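You operate a simulated robot arm through the tools that you are given. There is no shell and no other tool. Be economical: measure what you need, move in short steps, check, and stop when the job is done.

Carry out the task below with a simulated two-armed robot. There is one attempt and no reset: what you move stays moved.

Task
Switch the orange meter on, test and sort the orange cell, switch off.
Fine: under 3.5 V goes in the red tray, else in the pink tray.

Only the result counts: the job must be done as asked and must still hold three seconds after the hand-in. Knocking over, shifting, dropping, spilling or breaking anything else fails it.

Robot
Two 7-joint arms with fingered hands on one trunk, on a base that drives. Base frame: it is fixed to the floor where the robot stands at the start and does not move with it; the origin is under the middle of the robot, x ahead of it, y to its left, z up. Lengths are in cm, angles in rad, forces in N, time in s.
The left shoulder is at the start at [2.7, 18.5, 129.8], the right one opposite. With the tool pointing down near the work surface each hand reaches from about 10 to 80 cm from the robot's upright axis, wherever it stands, measured 20 degrees to its own side. Places, roughly: black knob on the orange meter [50, -10, 110]; pocket of the orange meter [40, -10, 100]; red button on the orange meter [40, -10, 100]. Payload 4 kg a hand.
The TCP of each hand is the grasp point between the finger pads, 2.6 cm short of the fingertips. In the tool frame z runs along the fingers and y along their closing line. Largest opening 13.2 cm; the body of the gripper starts 7.3 cm behind the TCP. The gripper is a hand of 3 fingers: y runs from the thumb to the fingers, the wrist lies at [0, 0, -22.4] in the tool frame.
Orientation is told as [roll, pitch, yaw] about the base's x, y, z axes, in that order, counted from this pose: with the fingers straight down and closing along the base's y, the tool's x points along the base's -x, its y along +y and its z along -z.

Tools
- The arms move only by the tool send_rows. It takes "left_moves", "right_moves" or both (then of equal length, played together; a hand with none holds still); each is a list of rows, each a list of 2 entries, a list of its own where there are three numbers: the shift along the base's x, y, z in units of 20 mm (1.0 is 20 mm), then the turn, a rotation vector about the base's x, y, z in units of 5 degrees (1.0 is 5 degrees). In form: [[[tx, ty, tz], [ax, ay, az]], ...]. A call has 1 to 20 rows; each row shifts and turns the commanded pose from where the row before left it. A call with a number of a shift or a turn outside -1 to 1 is refused whole. A row lasts 0.2 s, in which the tool goes at most 5 cm and 0.15 rad; a call with a longer step from one row to the next is refused whole. Where a pose cannot be reached the arm comes as near as it can. A force on the tool above 80 N (or 10 N above the force at the start of the call, whichever is more), or a blocked arm, ends the call early, and 0.2 s more pass. In this call time passes only in rows, and 0.2 s behind the last. The reply holds the time, the measured pose of the TCP, the force on the tool along the base axes, the opening and the grip force, in the units named above and with some noise, with the torque about the TCP (base axes, N m) and any sound that the robot's microphone picked up.
- Cameras (640 x 400 px; columns grow to the right, rows downward): "scene" is now at [9.22, -5.24, 153.4]; the picture's right is [-0.56, -0.83, 0.03], its down [-0.43, 0.26, -0.86] and it looks along [0.71, -0.49, -0.51] (base axes); focal length 214 px, centre (320, 200). "left" rides on the left gripper at [-6.2, 0.3, -9.2] in its tool frame; the picture's right is [-0.05, -1.00, 0.00], its down [0.83, -0.04, -0.56] and it looks along [0.55, -0.03, 0.83] (tool axes); focal length 230 px, centre (320, 200). "right" rides on the right gripper at [6.2, 0.3, -9.2] in its tool frame; the picture's right is [-0.05, 1.00, 0.00], its down [-0.83, -0.04, -0.56] and it looks along [-0.55, -0.03, 0.83] (tool axes); focal length 230 px, centre (320, 200). There is no depth. A picture from a camera that has moved, and an enlarged one, comes with that camera's place and axes in the base frame and with its lens.
- grab_frame(camera): a new picture of that camera. It takes no simulated time.
- slide_trunk(by): slides the trunk up (or, below 0, down) by that many cm; the arms and the scene camera ride with it, the base frame stays. It gives what a move gives, with no picture.
- drive_base(legs): drives the robot by 1 to 6 legs, each [ahead, left, turn to the left] in cm, cm and rad, along the robot's own axes; the way and the turn of a leg run together, so that a leg with both is an arc; at most 150 cm and 3.142 rad a leg. The arms and the cameras ride along, it lands a little off, and it stops where it bumps. It gives what a move gives.
- finger_targets(finger1, finger2, thumb_bend, hand): sets how far each is bent, from 0 (flat) to 100 (curled in); at 30 the hand is open as for a grip, at 70 the pads meet at the TCP. One left out holds its place. A second passes; each finger stops where it meets its share of the squeeze, and holds until it gets a number again. It is the only way to open and close the hand. It gives what a move gives, with no picture; readings hold the bend of each and the force on the fingers (four entries, about 0 where the hand has none), thumb and palm.
- head_to(pan, tilt): turns the head with the scene camera to pan (to the left, within 1.501 rad either way) and tilt (down, from -0.506 to 1.204), counted from straight ahead of the robot. It gives what a move gives.
- inspect(camera, box): a new picture of the part [left, top, right, bottom] of that camera's present view, enlarged. It takes no simulated time.
- job_done(): hands the job in; it is judged then, once.

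Work in short steps. Places have to be worked out from the pictures, the camera data and where the tool is seen: move nearer, look again, correct. Check each grasp and each placing, and mend what went wrong. You have 120 turns and 108 pictures in all, those below and enlarged ones among them. Open the grippers and draw the arms clear of the work before you hand the job in, unless the task says otherwise; then end with one line.

The tools are called after ">>>" by a JSON object that holds its "fn" and its "kwargs". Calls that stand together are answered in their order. send_rows: Moves the arms, as the interface text tells. Its arguments: {"type":"object","properties":{"left_moves":{"type":"array","items":{"type":"array"}},"right_moves":{"type":"array","items":{"type":"array"}}},"required":[]} The other tools are called the same way: slide_trunk (by) slides the trunk up or down; finger_targets (finger1, finger2, thumb_bend, hand) moves the fingers one by one; drive_base (legs) drives the base; head_to (pan, tilt) turns the head that bears the scene camera; grab_frame (camera) takes a picture; inspect (camera, box) takes an enlarged picture of a part of a camera's view; job_done () hands the job in.

At the start:

```text
t: 0.0
left_position: [41.12, -3.89, 114.99]
left_ee_rot: [-0.002, 0.0, -0.001]
left_contact_force: [-0.4, 0.4, -0.1]
left_torque: [0.03, 0.02, 0.01]
left_grip_width: 13.15
left_finger_force: 0.0
left_shape: jaw
left_bend: [30.0, 30.0, 30.0]
left_finger forces: [0.1, 0.0, 0.0, 0.1, 0.0, 0.0]
right_position: [25.19, -32.84, 147.83]
right_ee_rot: [0.001, -0.002, -0.002]
right_contact_force: [0.9, 0.4, 0.2]
right_torque: [-0.02, -0.04, -0.01]
right_grip_width: 13.17
right_finger_force: 0.0
right_shape: jaw
right_bend: [30.0, 30.0, 30.0]
right_finger forces: [0.0, 0.0, 0.1, 0.1, 0.1, 0.0]
trunk travel left (down, up): [-32.5, 13.7]
robot x, y, heading: [-0.27, 0.06, -0.004]
head pan, tilt: [-0.593, 0.489]
```

scene: 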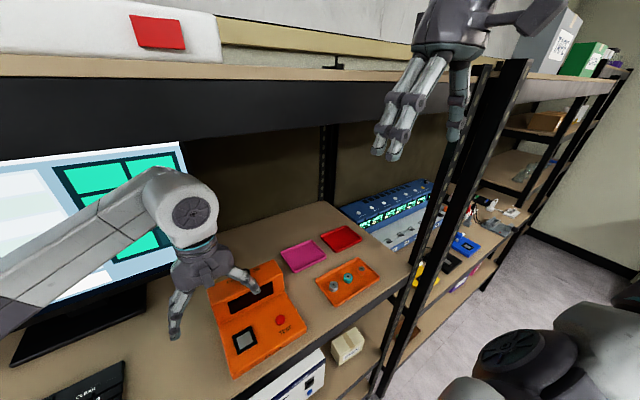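
right: 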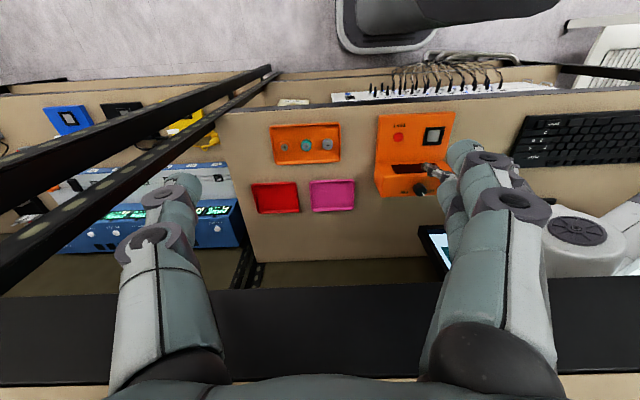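
left: 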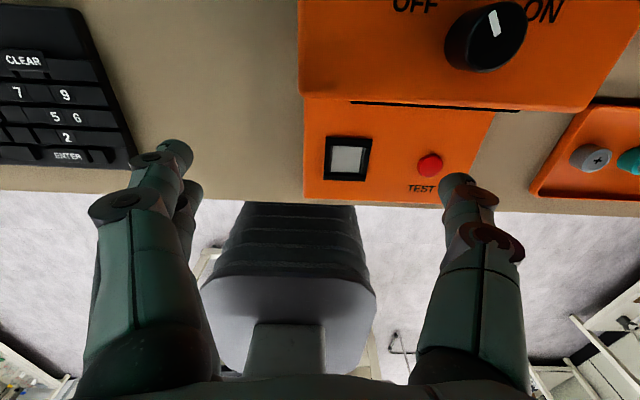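

I'll begin with enlarged looks at the meter, the trays and the cells.

>>> {"fn": "inspect", "kwargs": {"camera": "scene", "box": [180, 210, 400, 380]}}

>>> {"fn": "inspect", "kwargs": {"camera": "right", "box": [220, 90, 480, 250]}}

>>> {"fn": "inspect", "kwargs": {"camera": "left", "box": [290, 0, 640, 210]}}

```text
2.35 times, centred on (290, 295) of scene
camera zoom: at [9.22, -5.24, 153.4], right [-0.56, -0.83, 0.03], down [-0.43, 0.26, -0.86], along [0.71, -0.49, -0.51], focal length 505 px, centre (391, -24)
```

zoom: 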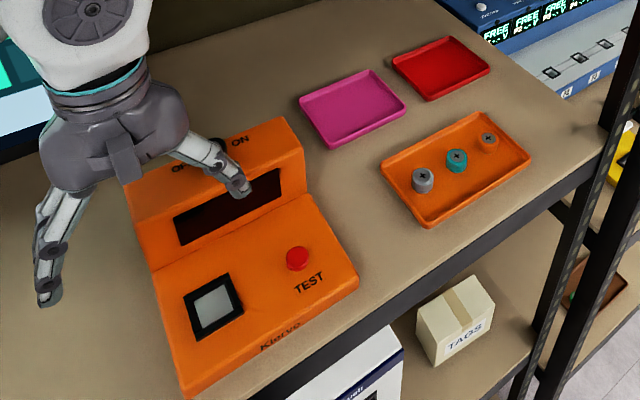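

```text
2.46 times, centred on (350, 170) of right
camera zoom: at [19.12, -32.44, 156.84], right [0.05, 1.0, 0.0], down [0.83, -0.05, 0.56], along [0.56, -0.03, -0.83], focal length 566 px, centre (246, 274)
```

zoom: 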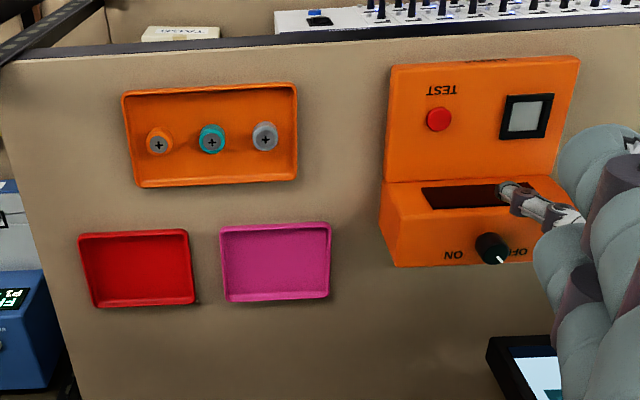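

```text
1.83 times, centred on (465, 105) of left
camera zoom: at [47.41, -3.5, 124.17], right [0.05, -1.0, 0.0], down [-0.83, -0.04, 0.56], along [-0.55, -0.03, -0.83], focal length 421 px, centre (55, 374)
```

zoom: 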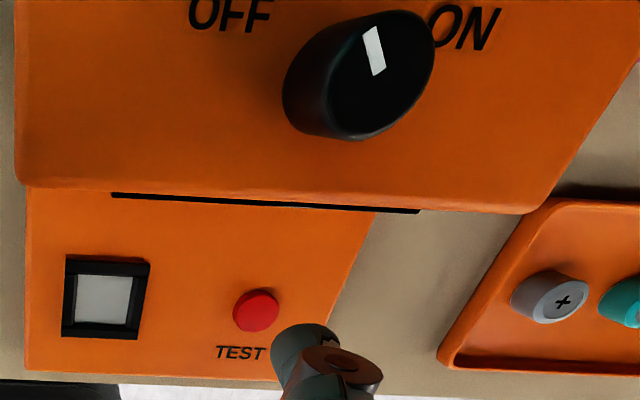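

The orange cell is the rightmost one in the orange tray, at about [40.7, -43.1, 100]. The knob is near [47.8, -11.2, 112], the button near [38, -15, 103] and the pocket near [38.5, -6.5, 102]. I bring the left hand above the knob to look.

>>> {"fn": "send_rows", "kwargs": {"left_moves": [[[0.5, -0.6, 0.6], [0, 0, 0]], [[0.9, -0.9, 0.6], [0, 0, 0]], [[0.9, -0.9, 0.6], [0, 0, 0]], [[0.8, -0.9, 0.5], [0, 0, 0]], [[0.25, -0.35, 0.0], [0, 0, 0]]]}}

>>> {"fn": "grab_frame", "kwargs": {"camera": "left"}}

>>> {"fn": "grab_frame", "kwargs": {"camera": "scene"}}

```text
t: 1.2
left_position: [47.9, -11.23, 119.5]
left_ee_rot: [-0.001, 0.002, 0.001]
left_contact_force: [0.3, -0.3, 0.4]
left_torque: [-0.03, 0.01, 0.0]
left_grip_width: 13.22
left_finger_force: 0.2
left_shape: jaw
left_bend: [30.0, 30.0, 30.0]
left_finger forces: [0.1, 0.0, 0.0, 0.0, 0.1, 0.1]
right_position: [25.37, -32.79, 147.6]
right_ee_rot: [0.003, -0.001, -0.001]
right_contact_force: [0.3, 0.7, 0.4]
right_torque: [-0.02, -0.03, 0.01]
right_grip_width: 13.22
right_finger_force: 0.1
right_shape: jaw
right_bend: [30.0, 30.0, 30.0]
right_finger forces: [0.0, 0.1, 0.0, 0.1, 0.1, 0.0]
trunk travel left (down, up): [-32.5, 13.7]
robot x, y, heading: [0.4, -0.19, 0.002]
head pan, tilt: [-0.593, 0.489]
```

```text
101 pictures are left
camera left: at [54.13, -10.82, 128.69], right [0.05, -1.0, 0.0], down [-0.83, -0.04, 0.56], along [-0.56, -0.03, -0.83], focal length 230 px, centre (320, 200)
```

left: 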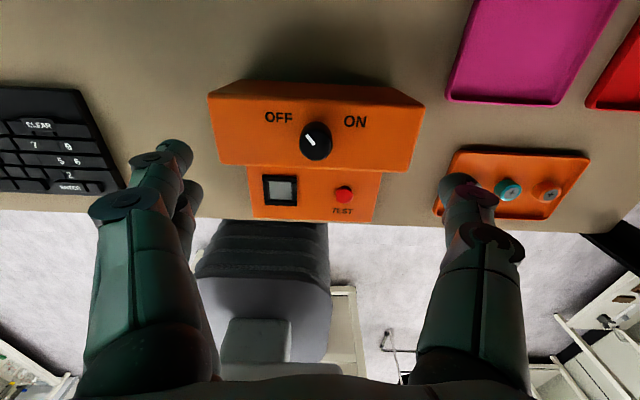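

```text
100 pictures are left
camera scene: at [9.22, -5.26, 153.4], right [-0.56, -0.83, 0.03], down [-0.43, 0.26, -0.86], along [0.71, -0.49, -0.51], focal length 214 px, centre (320, 200)
```

scene: 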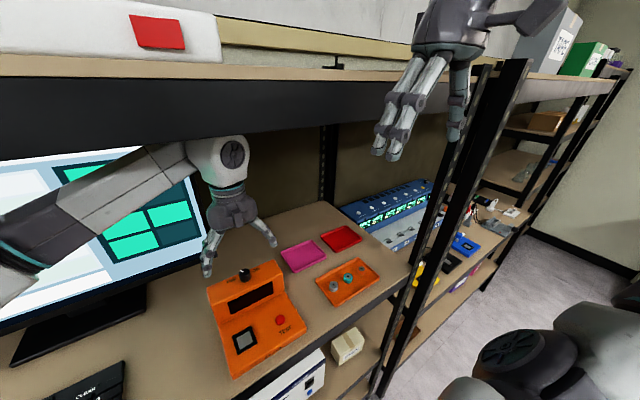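

The hand is above the knob. I enlarge the knob for its pointer angle, and its side profile from the scene camera.

>>> {"fn": "inspect", "kwargs": {"camera": "left", "box": [200, 70, 440, 220]}}

>>> {"fn": "inspect", "kwargs": {"camera": "scene", "box": [180, 230, 340, 380]}}

```text
2.67 times, centred on (320, 145) of left
camera zoom: at [54.13, -10.82, 128.69], right [0.05, -1.0, 0.0], down [-0.83, -0.04, 0.56], along [-0.56, -0.03, -0.83], focal length 614 px, centre (320, 347)
```

zoom: 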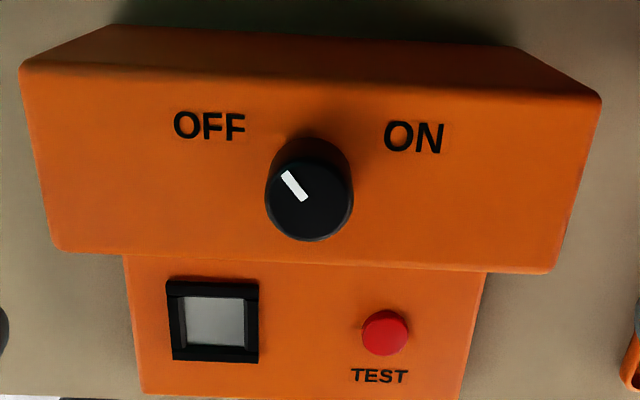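

```text
2.67 times, centred on (260, 305) of scene
camera zoom: at [9.22, -5.26, 153.4], right [-0.56, -0.83, 0.03], down [-0.43, 0.26, -0.86], along [0.71, -0.49, -0.51], focal length 572 px, centre (480, -80)
```

zoom: 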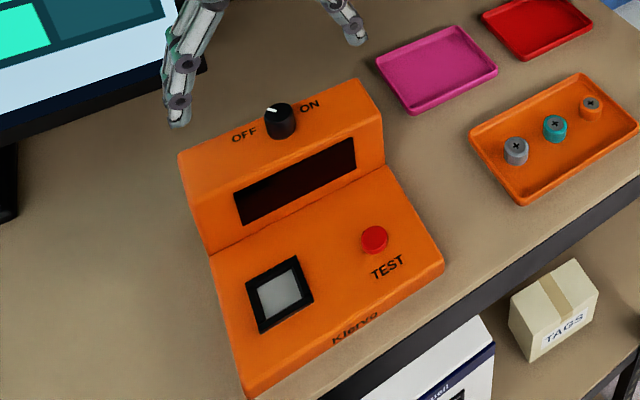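

Knob top centre is about [47.7, -10.9, 112.6], diameter about 2.5 cm, and the pointer is roughly 45° toward OFF. I pre-turn the left hand +40° so that the turn to ON ends near −45°.

>>> {"fn": "send_rows", "kwargs": {"left_moves": [[[-0.1, 0.19, 0], [0, 0, 1]], [[0, 0, 0], [0, 0, 1]], [[0, 0, 0], [0, 0, 1]], [[0, 0, 0], [0, 0, 1]], [[0, 0, 0], [0, 0, 1]], [[0, 0, 0], [0, 0, 1]], [[0, 0, 0], [0, 0, 1]], [[0, 0, 0], [0, 0, 1]], [[0, 0, 0], [0, 0, 0]]]}}

>>> {"fn": "grab_frame", "kwargs": {"camera": "left"}}

```text
t: 3.2
left_position: [47.7, -10.85, 119.56]
left_ee_rot: [-0.001, 0.0, 0.699]
left_contact_force: [-1.2, -0.9, -1.1]
left_torque: [0.04, 0.01, -0.01]
left_grip_width: 13.22
left_finger_force: 0.1
left_shape: jaw
left_bend: [30.0, 30.0, 30.0]
left_finger forces: [0.0, 0.0, 0.1, 0.0, 0.0, 0.1]
right_position: [25.3, -32.79, 147.73]
right_ee_rot: [0.002, -0.001, -0.002]
right_contact_force: [0.1, -1.2, 0.6]
right_torque: [-0.02, 0.0, -0.01]
right_grip_width: 13.19
right_finger_force: 0.0
right_shape: jaw
right_bend: [30.0, 30.0, 30.0]
right_finger forces: [0.0, 0.0, 0.0, 0.0, 0.0, 0.0]
trunk travel left (down, up): [-32.5, 13.7]
robot x, y, heading: [0.01, -0.28, 0.001]
head pan, tilt: [-0.593, 0.489]
```

```text
97 pictures are left
camera left: at [52.26, -6.55, 128.77], right [0.68, -0.73, 0.0], down [-0.61, -0.57, 0.56], along [-0.41, -0.38, -0.83], focal length 230 px, centre (320, 200)
```

left: 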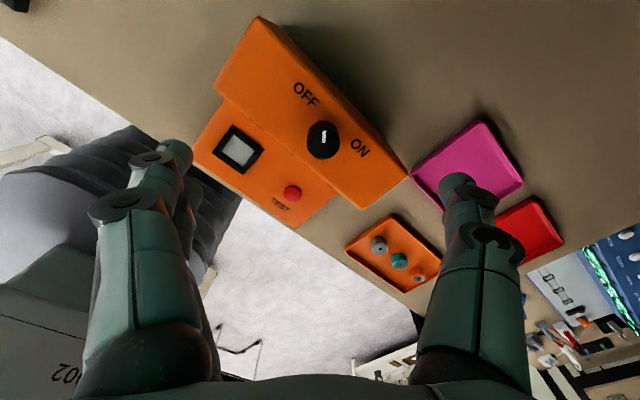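

The pointer lines up with the hand. Now I descend around the knob.

>>> {"fn": "send_rows", "kwargs": {"left_moves": [[[0, 0, -1], [0, 0, 0]], [[0, 0, -1], [0, 0, 0]], [[0, 0, -0.7], [0, 0, 0]]]}}

>>> {"fn": "grab_frame", "kwargs": {"camera": "left"}}

>>> {"fn": "inspect", "kwargs": {"camera": "scene", "box": [180, 200, 340, 320]}}

```text
t: 4.0
left_position: [47.79, -10.68, 114.15]
left_ee_rot: [-0.002, 0.002, 0.697]
left_contact_force: [0.1, -0.2, 0.4]
left_torque: [-0.02, -0.02, 0.03]
left_grip_width: 13.18
left_finger_force: 0.1
left_shape: jaw
left_bend: [30.0, 30.0, 30.0]
left_finger forces: [0.1, 0.0, 0.0, 0.0, 0.1, 0.0]
right_position: [25.33, -32.8, 147.59]
right_ee_rot: [0.003, -0.001, -0.002]
right_contact_force: [-0.3, -0.2, 0.4]
right_torque: [0.0, -0.01, 0.04]
right_grip_width: 13.18
right_finger_force: 0.1
right_shape: jaw
right_bend: [30.0, 30.0, 30.0]
right_finger forces: [0.0, 0.0, 0.0, 0.1, 0.0, 0.1]
trunk travel left (down, up): [-32.5, 13.7]
robot x, y, heading: [-0.26, 0.07, -0.005]
head pan, tilt: [-0.593, 0.489]
```

```text
96 pictures are left
camera left: at [52.24, -6.54, 123.37], right [0.68, -0.73, 0.0], down [-0.61, -0.57, 0.56], along [-0.41, -0.38, -0.83], focal length 230 px, centre (320, 200)
```

left: 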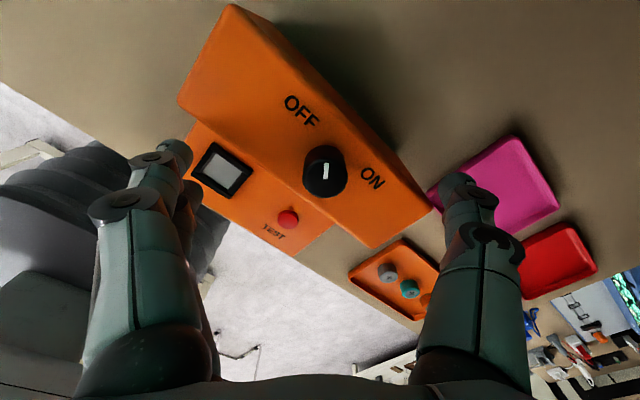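

```text
3.33 times, centred on (260, 260) of scene
camera zoom: at [9.22, -5.24, 153.4], right [-0.56, -0.83, 0.03], down [-0.43, 0.26, -0.86], along [0.71, -0.49, -0.51], focal length 715 px, centre (520, 0)
```

zoom: 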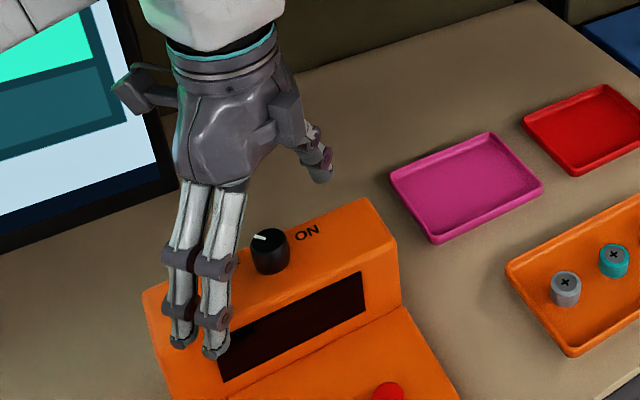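

The knob appears slightly ahead of the grasp point along the hand's x axis. I shift 0.4 cm that way, lower slightly, and close partway.

>>> {"fn": "send_rows", "kwargs": {"left_moves": [[[0.2, 0.1, -0.2], [0, 0, 0]], [[0, 0, 0], [0, 0, 0]]]}}

>>> {"fn": "finger_targets", "kwargs": {"hand": "left", "finger1": 52, "finger2": 52, "thumb_bend": 52}}

>>> {"fn": "grab_frame", "kwargs": {"camera": "left"}}

>>> {"fn": "inspect", "kwargs": {"camera": "scene", "box": [180, 200, 340, 320]}}

```text
t: 4.6
left_position: [48.09, -10.57, 113.82]
left_ee_rot: [-0.001, -0.001, 0.699]
left_contact_force: [0.7, 0.8, -0.1]
left_torque: [0.0, 0.05, 0.01]
left_grip_width: 13.18
left_finger_force: 0.1
left_shape: jaw
left_bend: [30.0, 30.0, 30.0]
left_finger forces: [0.0, 0.0, 0.1, 0.0, 0.0, 0.0]
right_position: [25.26, -32.69, 147.73]
right_ee_rot: [0.002, -0.003, -0.001]
right_contact_force: [0.5, -0.1, -0.2]
right_torque: [0.02, -0.01, -0.01]
right_grip_width: 13.21
right_finger_force: 0.1
right_shape: jaw
right_bend: [30.0, 30.0, 30.0]
right_finger forces: [0.1, 0.0, 0.1, 0.1, 0.1, 0.0]
trunk travel left (down, up): [-32.5, 13.7]
robot x, y, heading: [-0.22, 0.21, -0.002]
head pan, tilt: [-0.593, 0.489]
```

```text
t: 5.6
left_position: [48.05, -10.44, 113.71]
left_ee_rot: [0.002, 0.0, 0.697]
left_contact_force: [0.0, 0.0, 0.1]
left_torque: [0.0, 0.01, 0.03]
left_grip_width: 6.2
left_finger_force: 0.0
left_shape: fingers
left_bend: [52.0, 52.0, 52.0]
left_finger forces: [0.0, 0.0, 0.1, 0.0, 0.0, 0.0]
right_position: [25.41, -32.86, 147.66]
right_ee_rot: [0.001, -0.002, -0.002]
right_contact_force: [0.4, -0.1, -0.9]
right_torque: [0.03, 0.0, -0.01]
right_grip_width: 13.2
right_finger_force: 0.0
right_shape: jaw
right_bend: [30.0, 30.0, 30.0]
right_finger forces: [0.0, 0.0, 0.0, 0.1, 0.1, 0.0]
trunk travel left (down, up): [-32.5, 13.7]
robot x, y, heading: [-0.09, 0.33, -0.002]
head pan, tilt: [-0.593, 0.489]
```

```text
94 pictures are left
camera left: at [52.68, -6.31, 122.96], right [0.68, -0.73, 0.0], down [-0.61, -0.57, 0.56], along [-0.41, -0.38, -0.83], focal length 230 px, centre (320, 200)
```

left: 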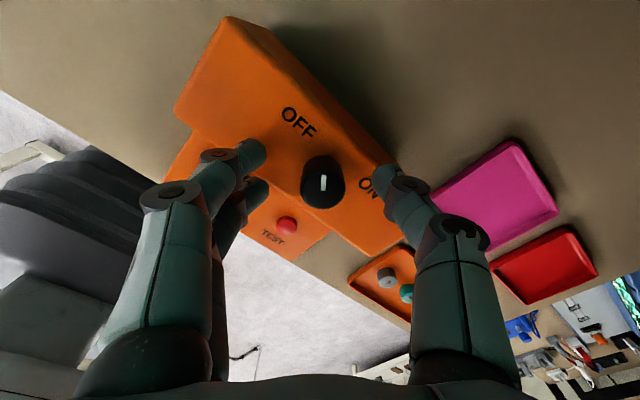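

```text
3.33 times, centred on (260, 260) of scene
camera zoom: at [9.22, -5.23, 153.4], right [-0.56, -0.83, 0.03], down [-0.43, 0.26, -0.86], along [0.71, -0.49, -0.51], focal length 715 px, centre (520, 0)
```

zoom: 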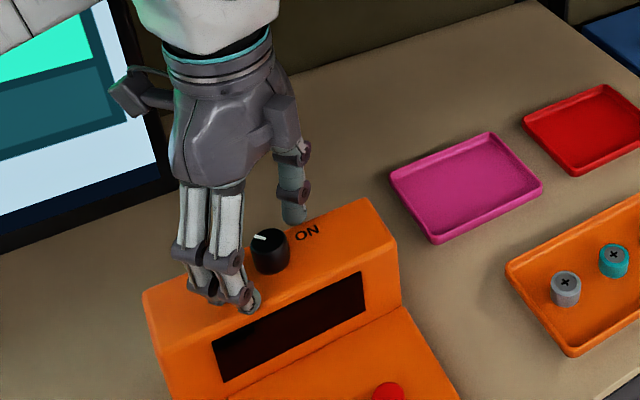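

Fingers straddle the knob well without touching. I close further to grip it.

>>> {"fn": "finger_targets", "kwargs": {"hand": "left", "finger1": 66, "finger2": 66, "thumb_bend": 66}}

>>> {"fn": "grab_frame", "kwargs": {"camera": "left"}}

```text
t: 6.6
left_position: [48.11, -10.46, 113.79]
left_ee_rot: [0.001, 0.001, 0.698]
left_contact_force: [1.6, -1.3, -0.4]
left_torque: [-0.04, -0.02, 0.03]
left_grip_width: 2.17
left_finger_force: 2.4
left_shape: fingers
left_bend: [66.0, 65.0, 64.0]
left_finger forces: [0.1, 0.9, 0.1, 0.0, 3.8, 0.0]
right_position: [25.31, -32.78, 147.71]
right_ee_rot: [0.001, -0.002, -0.001]
right_contact_force: [-1.0, 0.2, 0.4]
right_torque: [-0.01, 0.0, 0.02]
right_grip_width: 13.15
right_finger_force: 0.2
right_shape: jaw
right_bend: [30.0, 30.0, 30.0]
right_finger forces: [0.0, 0.1, 0.0, 0.0, 0.0, 0.0]
trunk travel left (down, up): [-32.5, 13.7]
robot x, y, heading: [-0.26, -0.43, -0.002]
head pan, tilt: [-0.593, 0.489]
```

```text
92 pictures are left
camera left: at [52.71, -6.35, 122.95], right [0.68, -0.73, 0.0], down [-0.61, -0.57, 0.56], along [-0.41, -0.38, -0.83], focal length 230 px, centre (320, 200)
```

left: 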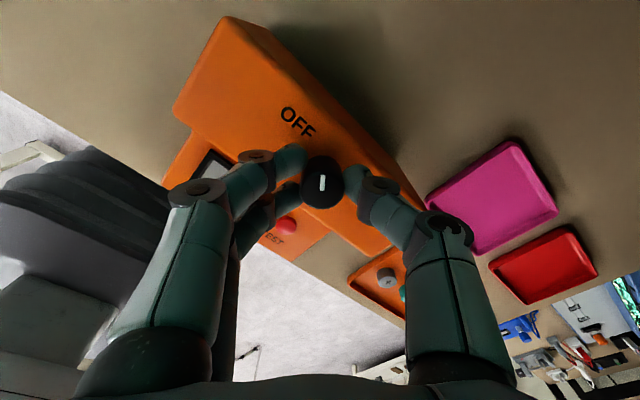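

Finger 2 and thumb touch; finger 1 not yet. I squeeze a little more.

>>> {"fn": "finger_targets", "kwargs": {"hand": "left", "finger1": 74, "finger2": 74, "thumb_bend": 74}}

```text
t: 7.6
left_position: [48.12, -10.44, 113.69]
left_ee_rot: [0.001, 0.0, 0.698]
left_contact_force: [1.1, -2.0, -7.0]
left_torque: [-0.09, -0.07, 0.01]
left_grip_width: 1.58
left_finger_force: 13.5
left_shape: fingers
left_bend: [72.0, 70.0, 67.0]
left_finger forces: [4.8, 7.8, 0.0, 0.0, 13.4, 0.1]
right_position: [25.44, -32.84, 147.59]
right_ee_rot: [0.001, -0.001, -0.001]
right_contact_force: [-0.3, -0.1, 0.0]
right_torque: [-0.01, -0.02, 0.02]
right_grip_width: 13.17
right_finger_force: 0.1
right_shape: jaw
right_bend: [30.0, 30.0, 30.0]
right_finger forces: [0.0, 0.1, 0.0, 0.1, 0.1, 0.1]
trunk travel left (down, up): [-32.5, 13.7]
robot x, y, heading: [0.45, -0.16, 0.002]
head pan, tilt: [-0.593, 0.489]
```

The knob is gripped. I turn 40° clockwise first and check.

>>> {"fn": "send_rows", "kwargs": {"left_moves": [[[0, 0, 0], [0, 0, -0.8]], [[0, 0, 0], [0, 0, -0.8]], [[0, 0, 0], [0, 0, -0.8]], [[0, 0, 0], [0, 0, -0.8]], [[0, 0, 0], [0, 0, -0.8]], [[0, 0, 0], [0, 0, -0.8]], [[0, 0, 0], [0, 0, -0.8]], [[0, 0, 0], [0, 0, -0.8]], [[0, 0, 0], [0, 0, -0.8]], [[0, 0, 0], [0, 0, -0.8]]]}}

>>> {"fn": "grab_frame", "kwargs": {"camera": "left"}}

>>> {"fn": "inspect", "kwargs": {"camera": "scene", "box": [180, 200, 340, 320]}}

```text
t: 9.8
left_position: [48.24, -10.72, 113.68]
left_ee_rot: [-0.001, 0.002, 0.002]
left_contact_force: [7.3, -6.6, -6.1]
left_torque: [-0.2, -0.15, 0.01]
left_grip_width: 1.64
left_finger_force: 13.9
left_shape: fingers
left_bend: [72.0, 70.0, 67.0]
left_finger forces: [6.0, 5.6, 0.0, 0.1, 16.0, 0.1]
right_position: [25.62, -32.98, 147.65]
right_ee_rot: [0.001, 0.0, -0.003]
right_contact_force: [0.6, 0.8, 0.6]
right_torque: [-0.01, 0.02, 0.01]
right_grip_width: 13.2
right_finger_force: 0.0
right_shape: jaw
right_bend: [30.0, 30.0, 30.0]
right_finger forces: [0.1, 0.0, 0.0, 0.0, 0.1, 0.1]
trunk travel left (down, up): [-32.5, 13.7]
robot x, y, heading: [-0.08, 0.21, 0.003]
head pan, tilt: [-0.593, 0.489]
```

```text
91 pictures are left
camera left: at [54.49, -10.35, 122.88], right [0.05, -1.0, 0.0], down [-0.83, -0.04, 0.56], along [-0.56, -0.03, -0.83], focal length 230 px, centre (320, 200)
```

left: 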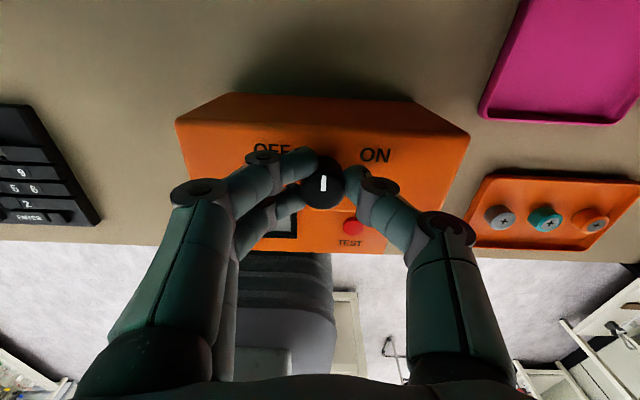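

```text
3.33 times, centred on (260, 260) of scene
camera zoom: at [9.43, -5.39, 153.38], right [-0.56, -0.83, 0.03], down [-0.43, 0.26, -0.86], along [0.71, -0.49, -0.51], focal length 715 px, centre (520, 0)
```

zoom: 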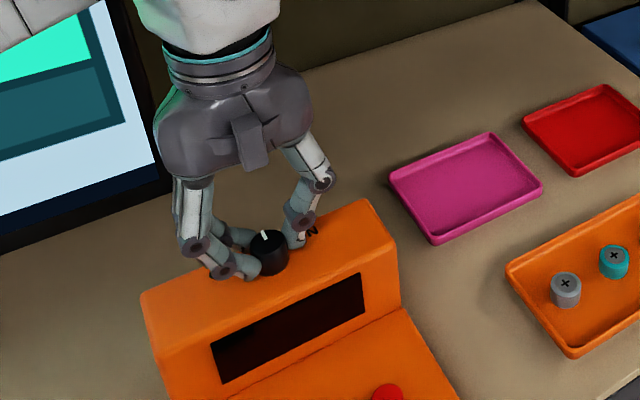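

The knob turned 40° with the hand. I continue another 44°, easing the side force slightly.

>>> {"fn": "send_rows", "kwargs": {"left_moves": [[[0.05, -0.07, 0], [0, 0, -0.8]], [[0.05, -0.07, 0], [0, 0, -0.8]], [[0, 0, 0], [0, 0, -0.8]], [[0, 0, 0], [0, 0, -0.8]], [[0, 0, 0], [0, 0, -0.8]], [[0, 0, 0], [0, 0, -0.8]], [[0, 0, 0], [0, 0, -0.8]], [[0, 0, 0], [0, 0, -0.8]], [[0, 0, 0], [0, 0, -0.8]], [[0, 0, 0], [0, 0, -0.8]], [[0, 0, 0], [0, 0, -0.8]]]}}

>>> {"fn": "grab_frame", "kwargs": {"camera": "left"}}

>>> {"fn": "inspect", "kwargs": {"camera": "scene", "box": [180, 200, 340, 320]}}

```text
t: 12.2
left_position: [48.24, -11.0, 113.85]
left_ee_rot: [0.0, 0.002, -0.769]
left_contact_force: [-1.6, -3.9, -8.1]
left_torque: [-0.13, 0.0, 0.16]
left_grip_width: 1.61
left_finger_force: 13.7
left_shape: fingers
left_bend: [72.0, 70.0, 67.0]
left_finger forces: [3.9, 8.6, 0.0, 0.0, 15.8, 0.0]
right_position: [25.41, -32.88, 147.63]
right_ee_rot: [0.002, -0.001, -0.002]
right_contact_force: [0.4, -0.5, -0.3]
right_torque: [-0.01, 0.0, 0.03]
right_grip_width: 13.19
right_finger_force: 0.1
right_shape: jaw
right_bend: [30.0, 30.0, 30.0]
right_finger forces: [0.0, 0.0, 0.0, 0.1, 0.0, 0.0]
trunk travel left (down, up): [-32.5, 13.7]
robot x, y, heading: [-0.13, -0.18, 0.004]
head pan, tilt: [-0.593, 0.489]
```

```text
89 pictures are left
camera left: at [53.03, -15.02, 122.91], right [-0.66, -0.75, 0.0], down [-0.63, 0.55, 0.56], along [-0.42, 0.37, -0.83], focal length 230 px, centre (320, 200)
```

left: 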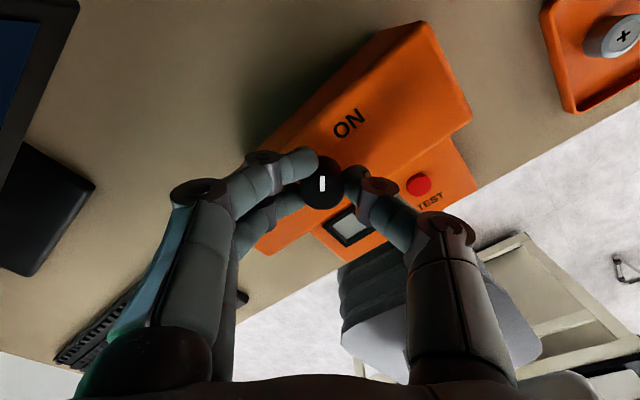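

```text
3.33 times, centred on (260, 260) of scene
camera zoom: at [9.27, -5.36, 153.39], right [-0.56, -0.83, 0.03], down [-0.43, 0.26, -0.86], along [0.71, -0.49, -0.51], focal length 715 px, centre (520, 0)
```

zoom: 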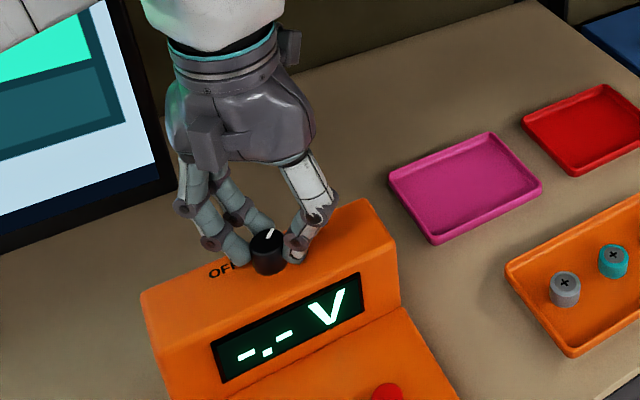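

The display is lit showing "-.- V", so the meter is on. I release the knob and raise the left hand.

>>> {"fn": "finger_targets", "kwargs": {"hand": "left", "finger1": 45, "finger2": 45, "thumb_bend": 45}}

>>> {"fn": "send_rows", "kwargs": {"left_moves": [[[0, 0, 1], [0, 0, 0]], [[0, 0, 1], [0, 0, 0]], [[0, 0, 1], [0, 0, 0]], [[0, 0, 1], [0, 0, 0]]]}}

>>> {"fn": "inspect", "kwargs": {"camera": "scene", "box": [180, 200, 400, 380]}}

```text
t: 13.2
left_position: [48.37, -10.88, 113.83]
left_ee_rot: [0.0, -0.001, -0.769]
left_contact_force: [-1.0, 0.5, -0.7]
left_torque: [0.0, 0.02, -0.02]
left_grip_width: 8.41
left_finger_force: 0.0
left_shape: fingers
left_bend: [45.0, 45.0, 45.0]
left_finger forces: [0.1, 0.1, 0.0, 0.1, 0.0, 0.1]
right_position: [25.37, -32.7, 147.68]
right_ee_rot: [0.0, -0.003, -0.002]
right_contact_force: [-0.9, -0.1, -0.3]
right_torque: [0.02, 0.02, -0.03]
right_grip_width: 13.22
right_finger_force: 0.1
right_shape: jaw
right_bend: [30.0, 30.0, 30.0]
right_finger forces: [0.0, 0.0, 0.0, 0.0, 0.0, 0.0]
trunk travel left (down, up): [-32.5, 13.7]
robot x, y, heading: [-0.22, -0.04, -0.001]
head pan, tilt: [-0.593, 0.489]
```

```text
t: 14.2
left_position: [48.31, -10.86, 121.79]
left_ee_rot: [0.001, -0.001, -0.768]
left_contact_force: [0.2, -0.3, 0.8]
left_torque: [0.0, -0.02, -0.04]
left_grip_width: 8.39
left_finger_force: 0.1
left_shape: fingers
left_bend: [45.0, 45.0, 45.0]
left_finger forces: [0.0, 0.1, 0.1, 0.1, 0.0, 0.1]
right_position: [25.32, -32.85, 147.72]
right_ee_rot: [0.0, -0.001, -0.002]
right_contact_force: [0.0, -0.3, -0.2]
right_torque: [-0.05, 0.0, -0.01]
right_grip_width: 13.2
right_finger_force: 0.0
right_shape: jaw
right_bend: [30.0, 30.0, 30.0]
right_finger forces: [0.0, 0.0, 0.0, 0.0, 0.1, 0.0]
trunk travel left (down, up): [-32.5, 13.7]
robot x, y, heading: [-0.33, 0.26, 0.003]
head pan, tilt: [-0.593, 0.489]
```

```text
2.22 times, centred on (290, 290) of scene
camera zoom: at [9.16, -5.25, 153.41], right [-0.56, -0.83, 0.03], down [-0.43, 0.26, -0.86], along [0.71, -0.49, -0.51], focal length 477 px, centre (387, 0)
```

zoom: 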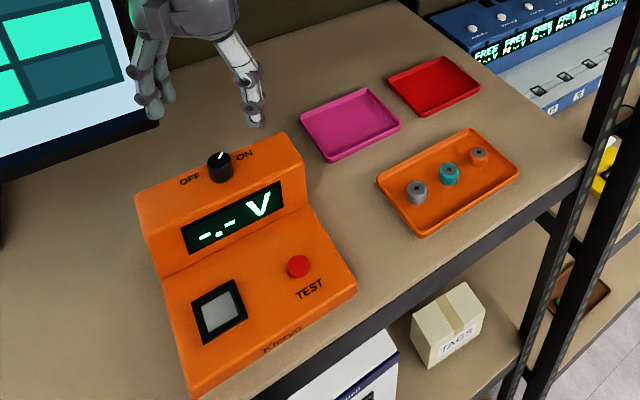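

The meter is on. Now I retract the left hand to its own side, and lower the right hand in front of the shelf (the shelf's underside is near z≈147), yawing it toward +90° so it can grip the cell along x.

>>> {"fn": "send_rows", "kwargs": {"left_moves": [[[-0.6, 0.7, 0], [0, 0, 0.6]], [[-0.6, 0.7, 0], [0, 0, 0.6]], [[-0.6, 0.7, 0], [0, 0, 0.6]], [[-0.6, 0.7, 0], [0, 0, 0.6]], [[-0.6, 0.7, 0], [0, 0, 0.6]], [[-0.6, 0.7, 0], [0, 0, 0.6]], [[-0.6, 0.7, 0], [0, 0, 0.6]], [[-0.6, 0.7, 0], [0, 0, 0.6]], [[-0.6, 0.7, 0], [0, 0, 0.6]], [[-0.6, 0.7, 0], [0, 0, 0.6]], [[-0.6, 0.7, 0], [0, 0, 0.6]], [[-0.6, 0.7, 0], [0, 0, 0.6]], [[-0.6, 0.7, 0], [0, 0, 0.6]], [[-0.6, 0.7, 0], [0, 0, 0.6]], [[-0.6, 0.7, 0], [0, 0, 0.6]]], "right_moves": [[[0, 0, -1], [0, 0, 0]], [[0, 0, -1], [0, 0, 0]], [[0, 0, -1], [0, 0, 0]], [[0, 0, -1], [0, 0, 0]], [[0, 0, -1], [0, 0, 0]], [[0, 0, -1], [0, 0, 0]], [[0, 0, -1], [0, 0, 1]], [[0, -0.3, -1], [0, 0, 1]], [[0, -0.3, -1], [0, 0, 1]], [[0, -0.3, -1], [0, 0, 1]], [[0, -0.3, -1], [0, 0, 1]], [[0, -0.3, -1], [0, 0, 1]], [[0, -0.3, -1], [0, 0, 1]], [[0, -0.3, -1], [0, 0, 1]], [[0, -0.3, -0.8], [0, 0, 1]]]}}

>>> {"fn": "grab_frame", "kwargs": {"camera": "right"}}

>>> {"fn": "grab_frame", "kwargs": {"camera": "scene"}}

```text
t: 17.4
left_position: [30.41, 10.0, 121.7]
left_ee_rot: [-0.001, 0.0, 0.019]
left_contact_force: [0.6, -0.4, -0.4]
left_torque: [-0.01, -0.03, -0.02]
left_grip_width: 8.41
left_finger_force: 0.1
left_shape: fingers
left_bend: [45.0, 45.0, 45.0]
left_finger forces: [0.0, 0.0, 0.0, 0.0, 0.0, 0.0]
right_position: [25.32, -37.53, 118.02]
right_ee_rot: [0.0, -0.001, 0.786]
right_contact_force: [-0.5, 0.0, -0.7]
right_torque: [-0.05, -0.03, 0.02]
right_grip_width: 13.18
right_finger_force: 0.0
right_shape: jaw
right_bend: [30.0, 30.0, 30.0]
right_finger forces: [0.0, 0.0, 0.1, 0.1, 0.0, 0.0]
trunk travel left (down, up): [-32.5, 13.7]
robot x, y, heading: [-0.04, -0.03, -0.002]
head pan, tilt: [-0.593, 0.489]
```

```text
86 pictures are left
camera right: at [20.69, -41.68, 127.25], right [-0.67, 0.74, 0.0], down [0.62, 0.56, 0.56], along [0.41, 0.37, -0.83], focal length 230 px, centre (320, 200)
```

right: 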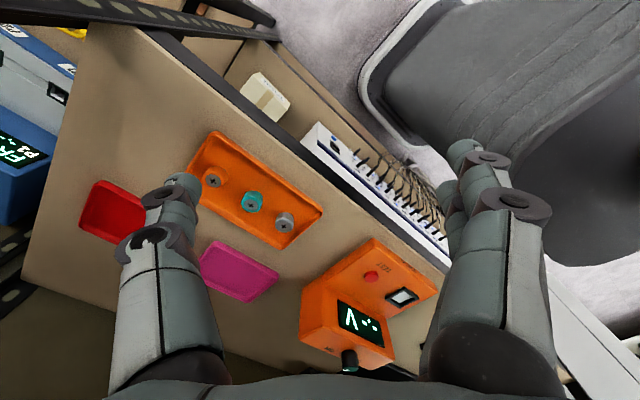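

```text
85 pictures are left
camera scene: at [9.22, -5.2, 153.4], right [-0.56, -0.83, 0.03], down [-0.43, 0.26, -0.86], along [0.71, -0.49, -0.51], focal length 214 px, centre (320, 200)
```

scene: 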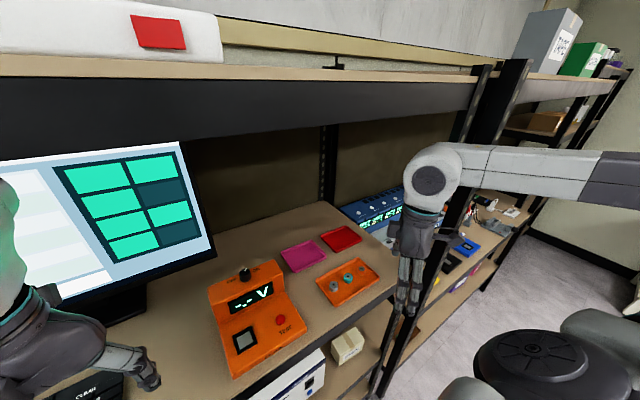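

The right forearm flares outward toward the front post at about [30, -57], so using that arm over the tray is risky. I will drive the robot about 28 cm right and use the left hand for everything. First I pull the right hand back.

>>> {"fn": "send_rows", "kwargs": {"right_moves": [[[-0.7, 0.6, 0], [0, 0, -1]], [[-0.7, 0.6, 0], [0, 0, -1]], [[-0.7, 0.6, 0], [0, 0, -1]], [[-0.7, 0.6, 0], [0, 0, -1]], [[-0.7, 0.6, 0], [0, 0, -1]], [[-0.7, 0.6, 0], [0, 0, -1]], [[-0.7, 0.6, 0], [0, 0, -1]], [[-0.7, 0.6, 0], [0, 0, -1]], [[0, 0, 0], [0, 0, -1]]]}}

>>> {"fn": "head_to", "kwargs": {"pan": -1.0, "tilt": 0.8}}

>>> {"fn": "grab_frame", "kwargs": {"camera": "scene"}}

```text
t: 19.4
left_position: [30.37, 9.97, 121.76]
left_ee_rot: [0.002, 0.001, 0.018]
left_contact_force: [0.5, -0.4, -0.2]
left_torque: [0.01, 0.03, 0.0]
left_grip_width: 8.42
left_finger_force: 0.0
left_shape: fingers
left_bend: [45.0, 45.0, 45.0]
left_finger forces: [0.0, 0.0, 0.0, 0.1, 0.0, 0.0]
right_position: [20.23, -34.48, 116.46]
right_ee_rot: [0.173, -0.079, 0.231]
right_contact_force: [-0.1, -0.3, 1.0]
right_torque: [0.02, 0.05, -0.01]
right_grip_width: 13.17
right_finger_force: 0.1
right_shape: jaw
right_bend: [30.0, 30.0, 30.0]
right_finger forces: [0.0, 0.0, 0.1, 0.0, 0.0, 0.0]
right hand out of reach, approached as far as the arm can: row 3, 4, 5, 6, 7, 8
trunk travel left (down, up): [-32.5, 13.7]
robot x, y, heading: [-0.22, -0.13, 0.003]
head pan, tilt: [-0.593, 0.489]
```

```text
t: 20.3
left_position: [30.33, 10.12, 121.76]
left_ee_rot: [0.0, 0.0, 0.018]
left_contact_force: [0.1, -0.5, 0.0]
left_torque: [0.0, -0.01, 0.03]
left_grip_width: 8.4
left_finger_force: 0.0
left_shape: fingers
left_bend: [45.0, 45.0, 45.0]
left_finger forces: [0.0, 0.1, 0.1, 0.1, 0.0, 0.1]
right_position: [20.12, -34.37, 116.4]
right_ee_rot: [0.173, -0.078, 0.232]
right_contact_force: [-0.6, -0.1, 0.7]
right_torque: [0.0, 0.02, 0.01]
right_grip_width: 13.17
right_finger_force: 0.1
right_shape: jaw
right_bend: [30.0, 30.0, 30.0]
right_finger forces: [0.0, 0.0, 0.1, 0.0, 0.1, 0.0]
trunk travel left (down, up): [-32.5, 13.7]
robot x, y, heading: [0.21, -0.09, -0.003]
head pan, tilt: [-1.0, 0.799]
```

```text
84 pictures are left
camera scene: at [5.87, -6.88, 150.89], right [-0.84, -0.54, 0.04], down [-0.42, 0.6, -0.68], along [0.34, -0.59, -0.73], focal length 214 px, centre (320, 200)
```

scene: 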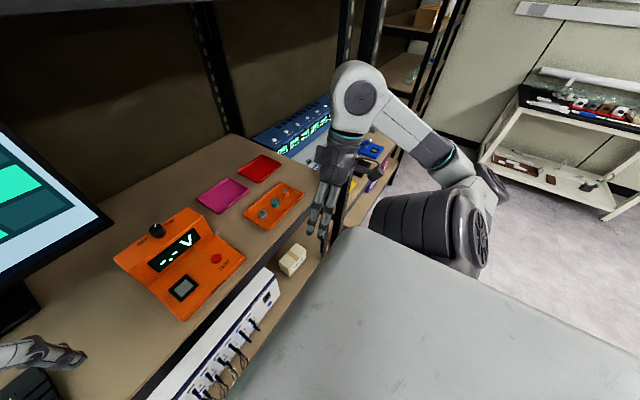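

The right arm rests at x≈20 and the way looks free. I drive back 10 cm, right 28 cm, then ahead 5 cm, keeping clear of the post.

>>> {"fn": "drive_base", "kwargs": {"legs": [[-10, 0, 0], [0, -28, 0], [5, 0, 0]]}}

>>> {"fn": "head_to", "kwargs": {"pan": 0.0, "tilt": 0.75}}

>>> {"fn": "grab_frame", "kwargs": {"camera": "scene"}}

```text
t: 23.5
left_position: [24.84, -18.07, 122.0]
left_ee_rot: [-0.002, -0.006, 0.013]
left_contact_force: [0.1, -0.1, 0.4]
left_torque: [-0.01, -0.01, 0.01]
left_grip_width: 8.42
left_finger_force: 0.0
left_shape: fingers
left_bend: [45.0, 45.0, 45.0]
left_finger forces: [0.0, 0.1, 0.0, 0.1, 0.0, 0.0]
right_position: [14.4, -62.53, 116.68]
right_ee_rot: [0.169, -0.088, 0.228]
right_contact_force: [-0.4, 0.5, 0.4]
right_torque: [0.0, -0.01, -0.03]
right_grip_width: 13.17
right_finger_force: 0.1
right_shape: jaw
right_bend: [30.0, 30.0, 30.0]
right_finger forces: [0.0, 0.0, 0.1, 0.0, 0.0, 0.0]
trunk travel left (down, up): [-32.5, 13.7]
robot x, y, heading: [-4.96, -28.18, -0.001]
head pan, tilt: [-1.0, 0.799]
```

```text
t: 24.8
left_position: [25.24, -18.11, 121.66]
left_ee_rot: [0.002, 0.0, 0.014]
left_contact_force: [-1.0, -0.3, -0.7]
left_torque: [-0.02, 0.0, 0.03]
left_grip_width: 8.41
left_finger_force: 0.0
left_shape: fingers
left_bend: [45.0, 45.0, 45.0]
left_finger forces: [0.1, 0.0, 0.0, 0.1, 0.0, 0.1]
right_position: [15.04, -62.57, 116.51]
right_ee_rot: [0.174, -0.083, 0.23]
right_contact_force: [0.7, 0.7, -0.4]
right_torque: [-0.01, 0.02, 0.02]
right_grip_width: 13.17
right_finger_force: 0.1
right_shape: jaw
right_bend: [30.0, 30.0, 30.0]
right_finger forces: [0.1, 0.1, 0.1, 0.0, 0.0, 0.0]
trunk travel left (down, up): [-32.5, 13.7]
robot x, y, heading: [-4.92, -28.1, -0.0]
head pan, tilt: [0.0, 0.75]
```

```text
83 pictures are left
camera scene: at [4.77, -28.33, 151.07], right [0.0, -1.0, 0.0], down [-0.72, 0.0, -0.7], along [0.7, 0.0, -0.72], focal length 214 px, centre (320, 200)
```

scene: 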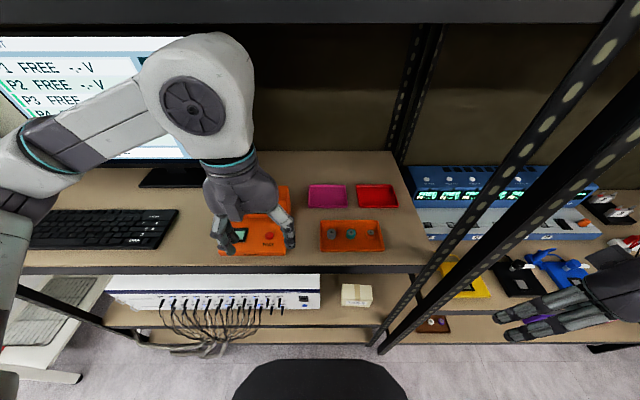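

Good overview now. I enlarge the tray area and compute positions.

>>> {"fn": "inspect", "kwargs": {"camera": "scene", "box": [290, 170, 420, 260]}}

>>> {"fn": "inspect", "kwargs": {"camera": "left", "box": [200, 0, 640, 275]}}

```text
4.44 times, centred on (355, 215) of scene
camera zoom: at [4.77, -28.33, 151.07], right [0.0, -1.0, 0.0], down [-0.72, 0.0, -0.7], along [0.7, 0.0, -0.72], focal length 953 px, centre (164, 133)
```

zoom: 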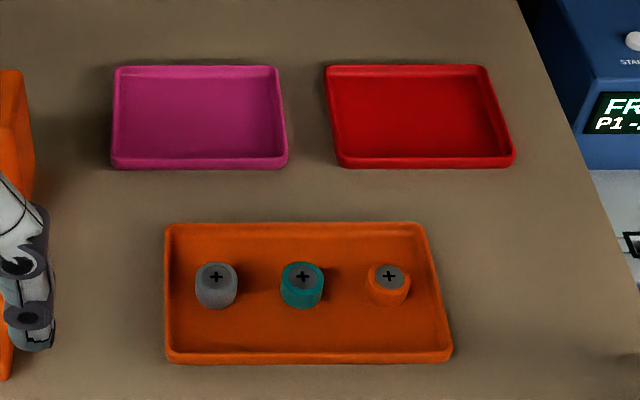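

```text
1.45 times, centred on (420, 138) of left
camera zoom: at [31.48, -17.71, 130.94], right [0.07, -1.0, 0.0], down [-0.83, -0.05, 0.56], along [-0.55, -0.04, -0.83], focal length 335 px, centre (174, 291)
```

zoom: 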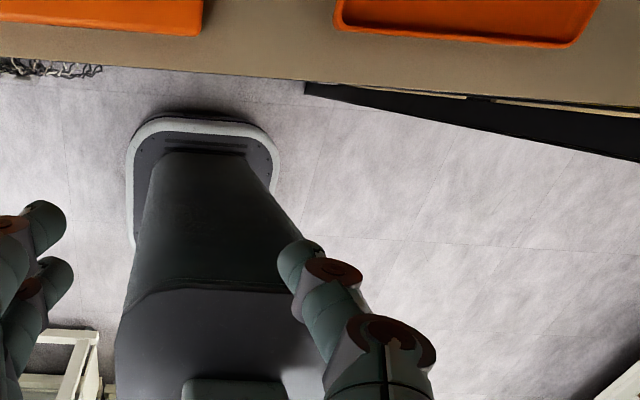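

The orange cell is at about [41.5, -43.0, 99.8], diameter about 2.7, with cell spacing 5.7. I move the left hand over it, yawing +90° so that the fingers close along x.

>>> {"fn": "send_rows", "kwargs": {"left_moves": [[[0.45, -0.69, -0.19], [0, 0, 0.99]], [[0.45, -0.69, -0.19], [0, 0, 0.99]], [[0.45, -0.69, -0.19], [0, 0, 0.99]], [[0.45, -0.69, -0.19], [0, 0, 0.99]], [[0.45, -0.69, -0.19], [0, 0, 0.99]], [[0.45, -0.69, -0.19], [0, 0, 0.99]], [[0.45, -0.69, -0.19], [0, 0, 0.99]], [[0.45, -0.69, -0.19], [0, 0, 0.99]], [[0.45, -0.69, -0.19], [0, 0, 0.99]], [[0.45, -0.69, -0.19], [0, 0, 0.99]], [[0.45, -0.69, -0.19], [0, 0, 0.99]], [[0.45, -0.69, -0.19], [0, 0, 0.99]], [[0.45, -0.69, -0.19], [0, 0, 0.99]], [[0.45, -0.69, -0.19], [0, 0, 0.99]], [[0.45, -0.69, -0.19], [0, 0, 0.99]], [[0.45, -0.69, -0.19], [0, 0, 0.99]], [[0.45, -0.69, -0.19], [0, 0, 0.99]], [[0.45, -0.69, -0.19], [0, 0, 0.99]], [[0, 0, 0], [0, 0, 0]]]}}

>>> {"fn": "grab_frame", "kwargs": {"camera": "left"}}

>>> {"fn": "grab_frame", "kwargs": {"camera": "scene"}}

```text
t: 28.8
left_position: [41.48, -42.99, 114.87]
left_ee_rot: [-0.001, -0.001, 1.57]
left_contact_force: [-0.2, -0.3, -0.1]
left_torque: [0.03, 0.0, 0.01]
left_grip_width: 8.4
left_finger_force: 0.1
left_shape: fingers
left_bend: [45.0, 45.0, 45.0]
left_finger forces: [0.1, 0.0, 0.1, 0.0, 0.0, 0.0]
right_position: [15.0, -62.59, 116.57]
right_ee_rot: [0.171, -0.082, 0.229]
right_contact_force: [-0.2, 0.4, 0.1]
right_torque: [-0.01, 0.02, -0.01]
right_grip_width: 13.19
right_finger_force: 0.1
right_shape: jaw
right_bend: [30.0, 30.0, 30.0]
right_finger forces: [0.1, 0.0, 0.0, 0.0, 0.0, 0.0]
trunk travel left (down, up): [-32.5, 13.7]
robot x, y, heading: [-5.23, -27.98, -0.005]
head pan, tilt: [0.0, 0.75]
```

```text
80 pictures are left
camera left: at [41.16, -36.81, 124.09], right [1.0, 0.05, 0.0], down [0.04, -0.83, 0.56], along [0.03, -0.55, -0.83], focal length 230 px, centre (320, 200)
```

left: 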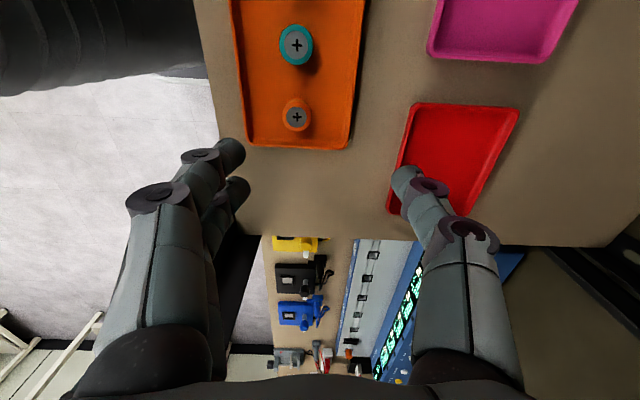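

```text
79 pictures are left
camera scene: at [4.68, -28.28, 151.08], right [0.0, -1.0, 0.0], down [-0.72, 0.0, -0.7], along [0.7, 0.0, -0.72], focal length 214 px, centre (320, 200)
```

scene: 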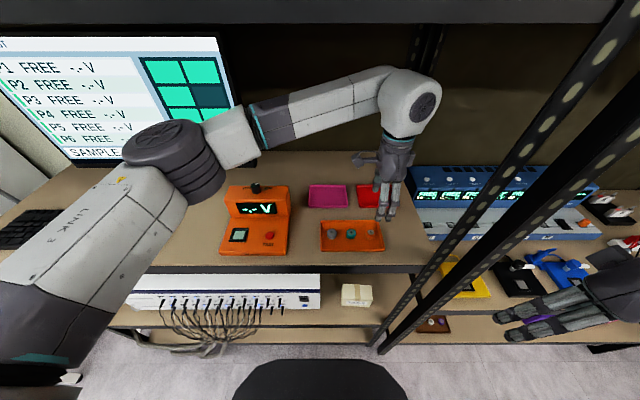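

The two views disagree unless the cell top is higher: they meet at about [39.4, -42.1, 103]. I shift over that point and lower a little to re-measure.

>>> {"fn": "send_rows", "kwargs": {"left_moves": [[[-0.52, 0.22, -0.5], [0, 0, 0]], [[-0.52, 0.23, -0.5], [0, 0, 0]], [[0, 0, -0.5], [0, 0, 0]], [[0, 0, -0.5], [0, 0, 0]], [[0, 0, 0], [0, 0, 0]]]}}

>>> {"fn": "grab_frame", "kwargs": {"camera": "left"}}

>>> {"fn": "inspect", "kwargs": {"camera": "scene", "box": [290, 150, 420, 260]}}

```text
t: 30.0
left_position: [39.3, -42.16, 110.91]
left_ee_rot: [-0.001, -0.001, 1.569]
left_contact_force: [-0.2, 0.4, 0.1]
left_torque: [0.02, 0.02, -0.02]
left_grip_width: 8.39
left_finger_force: 0.0
left_shape: fingers
left_bend: [45.0, 45.0, 45.0]
left_finger forces: [0.1, 0.0, 0.0, 0.0, 0.0, 0.0]
right_position: [14.95, -62.6, 116.63]
right_ee_rot: [0.174, -0.084, 0.227]
right_contact_force: [-0.1, -0.3, 0.7]
right_torque: [0.03, 0.02, 0.03]
right_grip_width: 13.2
right_finger_force: 0.1
right_shape: jaw
right_bend: [30.0, 30.0, 30.0]
right_finger forces: [0.0, 0.1, 0.1, 0.0, 0.1, 0.0]
trunk travel left (down, up): [-32.5, 13.7]
robot x, y, heading: [-4.78, -28.22, -0.003]
head pan, tilt: [0.0, 0.75]
```

```text
78 pictures are left
camera left: at [39.01, -35.9, 120.11], right [1.0, 0.05, 0.0], down [0.04, -0.83, 0.55], along [0.03, -0.55, -0.83], focal length 230 px, centre (320, 200)
```

left: 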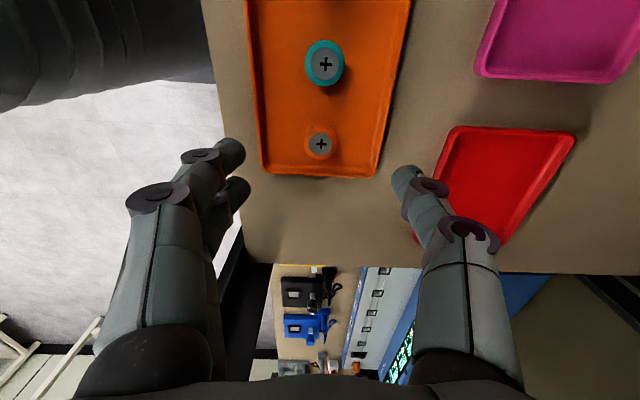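

```text
3.64 times, centred on (355, 205) of scene
camera zoom: at [4.68, -28.32, 151.08], right [0.0, -1.0, 0.0], down [-0.72, 0.0, -0.7], along [0.7, 0.0, -0.72], focal length 780 px, centre (193, 182)
```

zoom: 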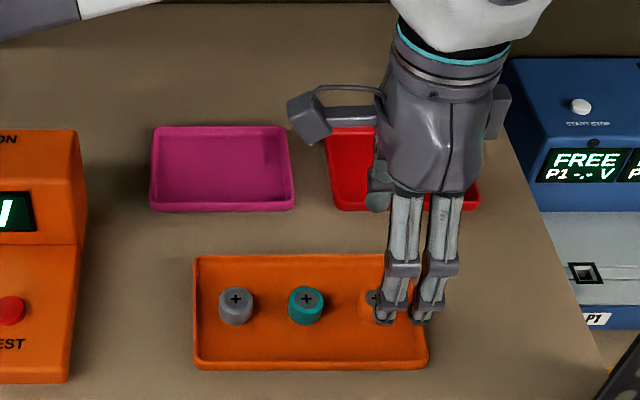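

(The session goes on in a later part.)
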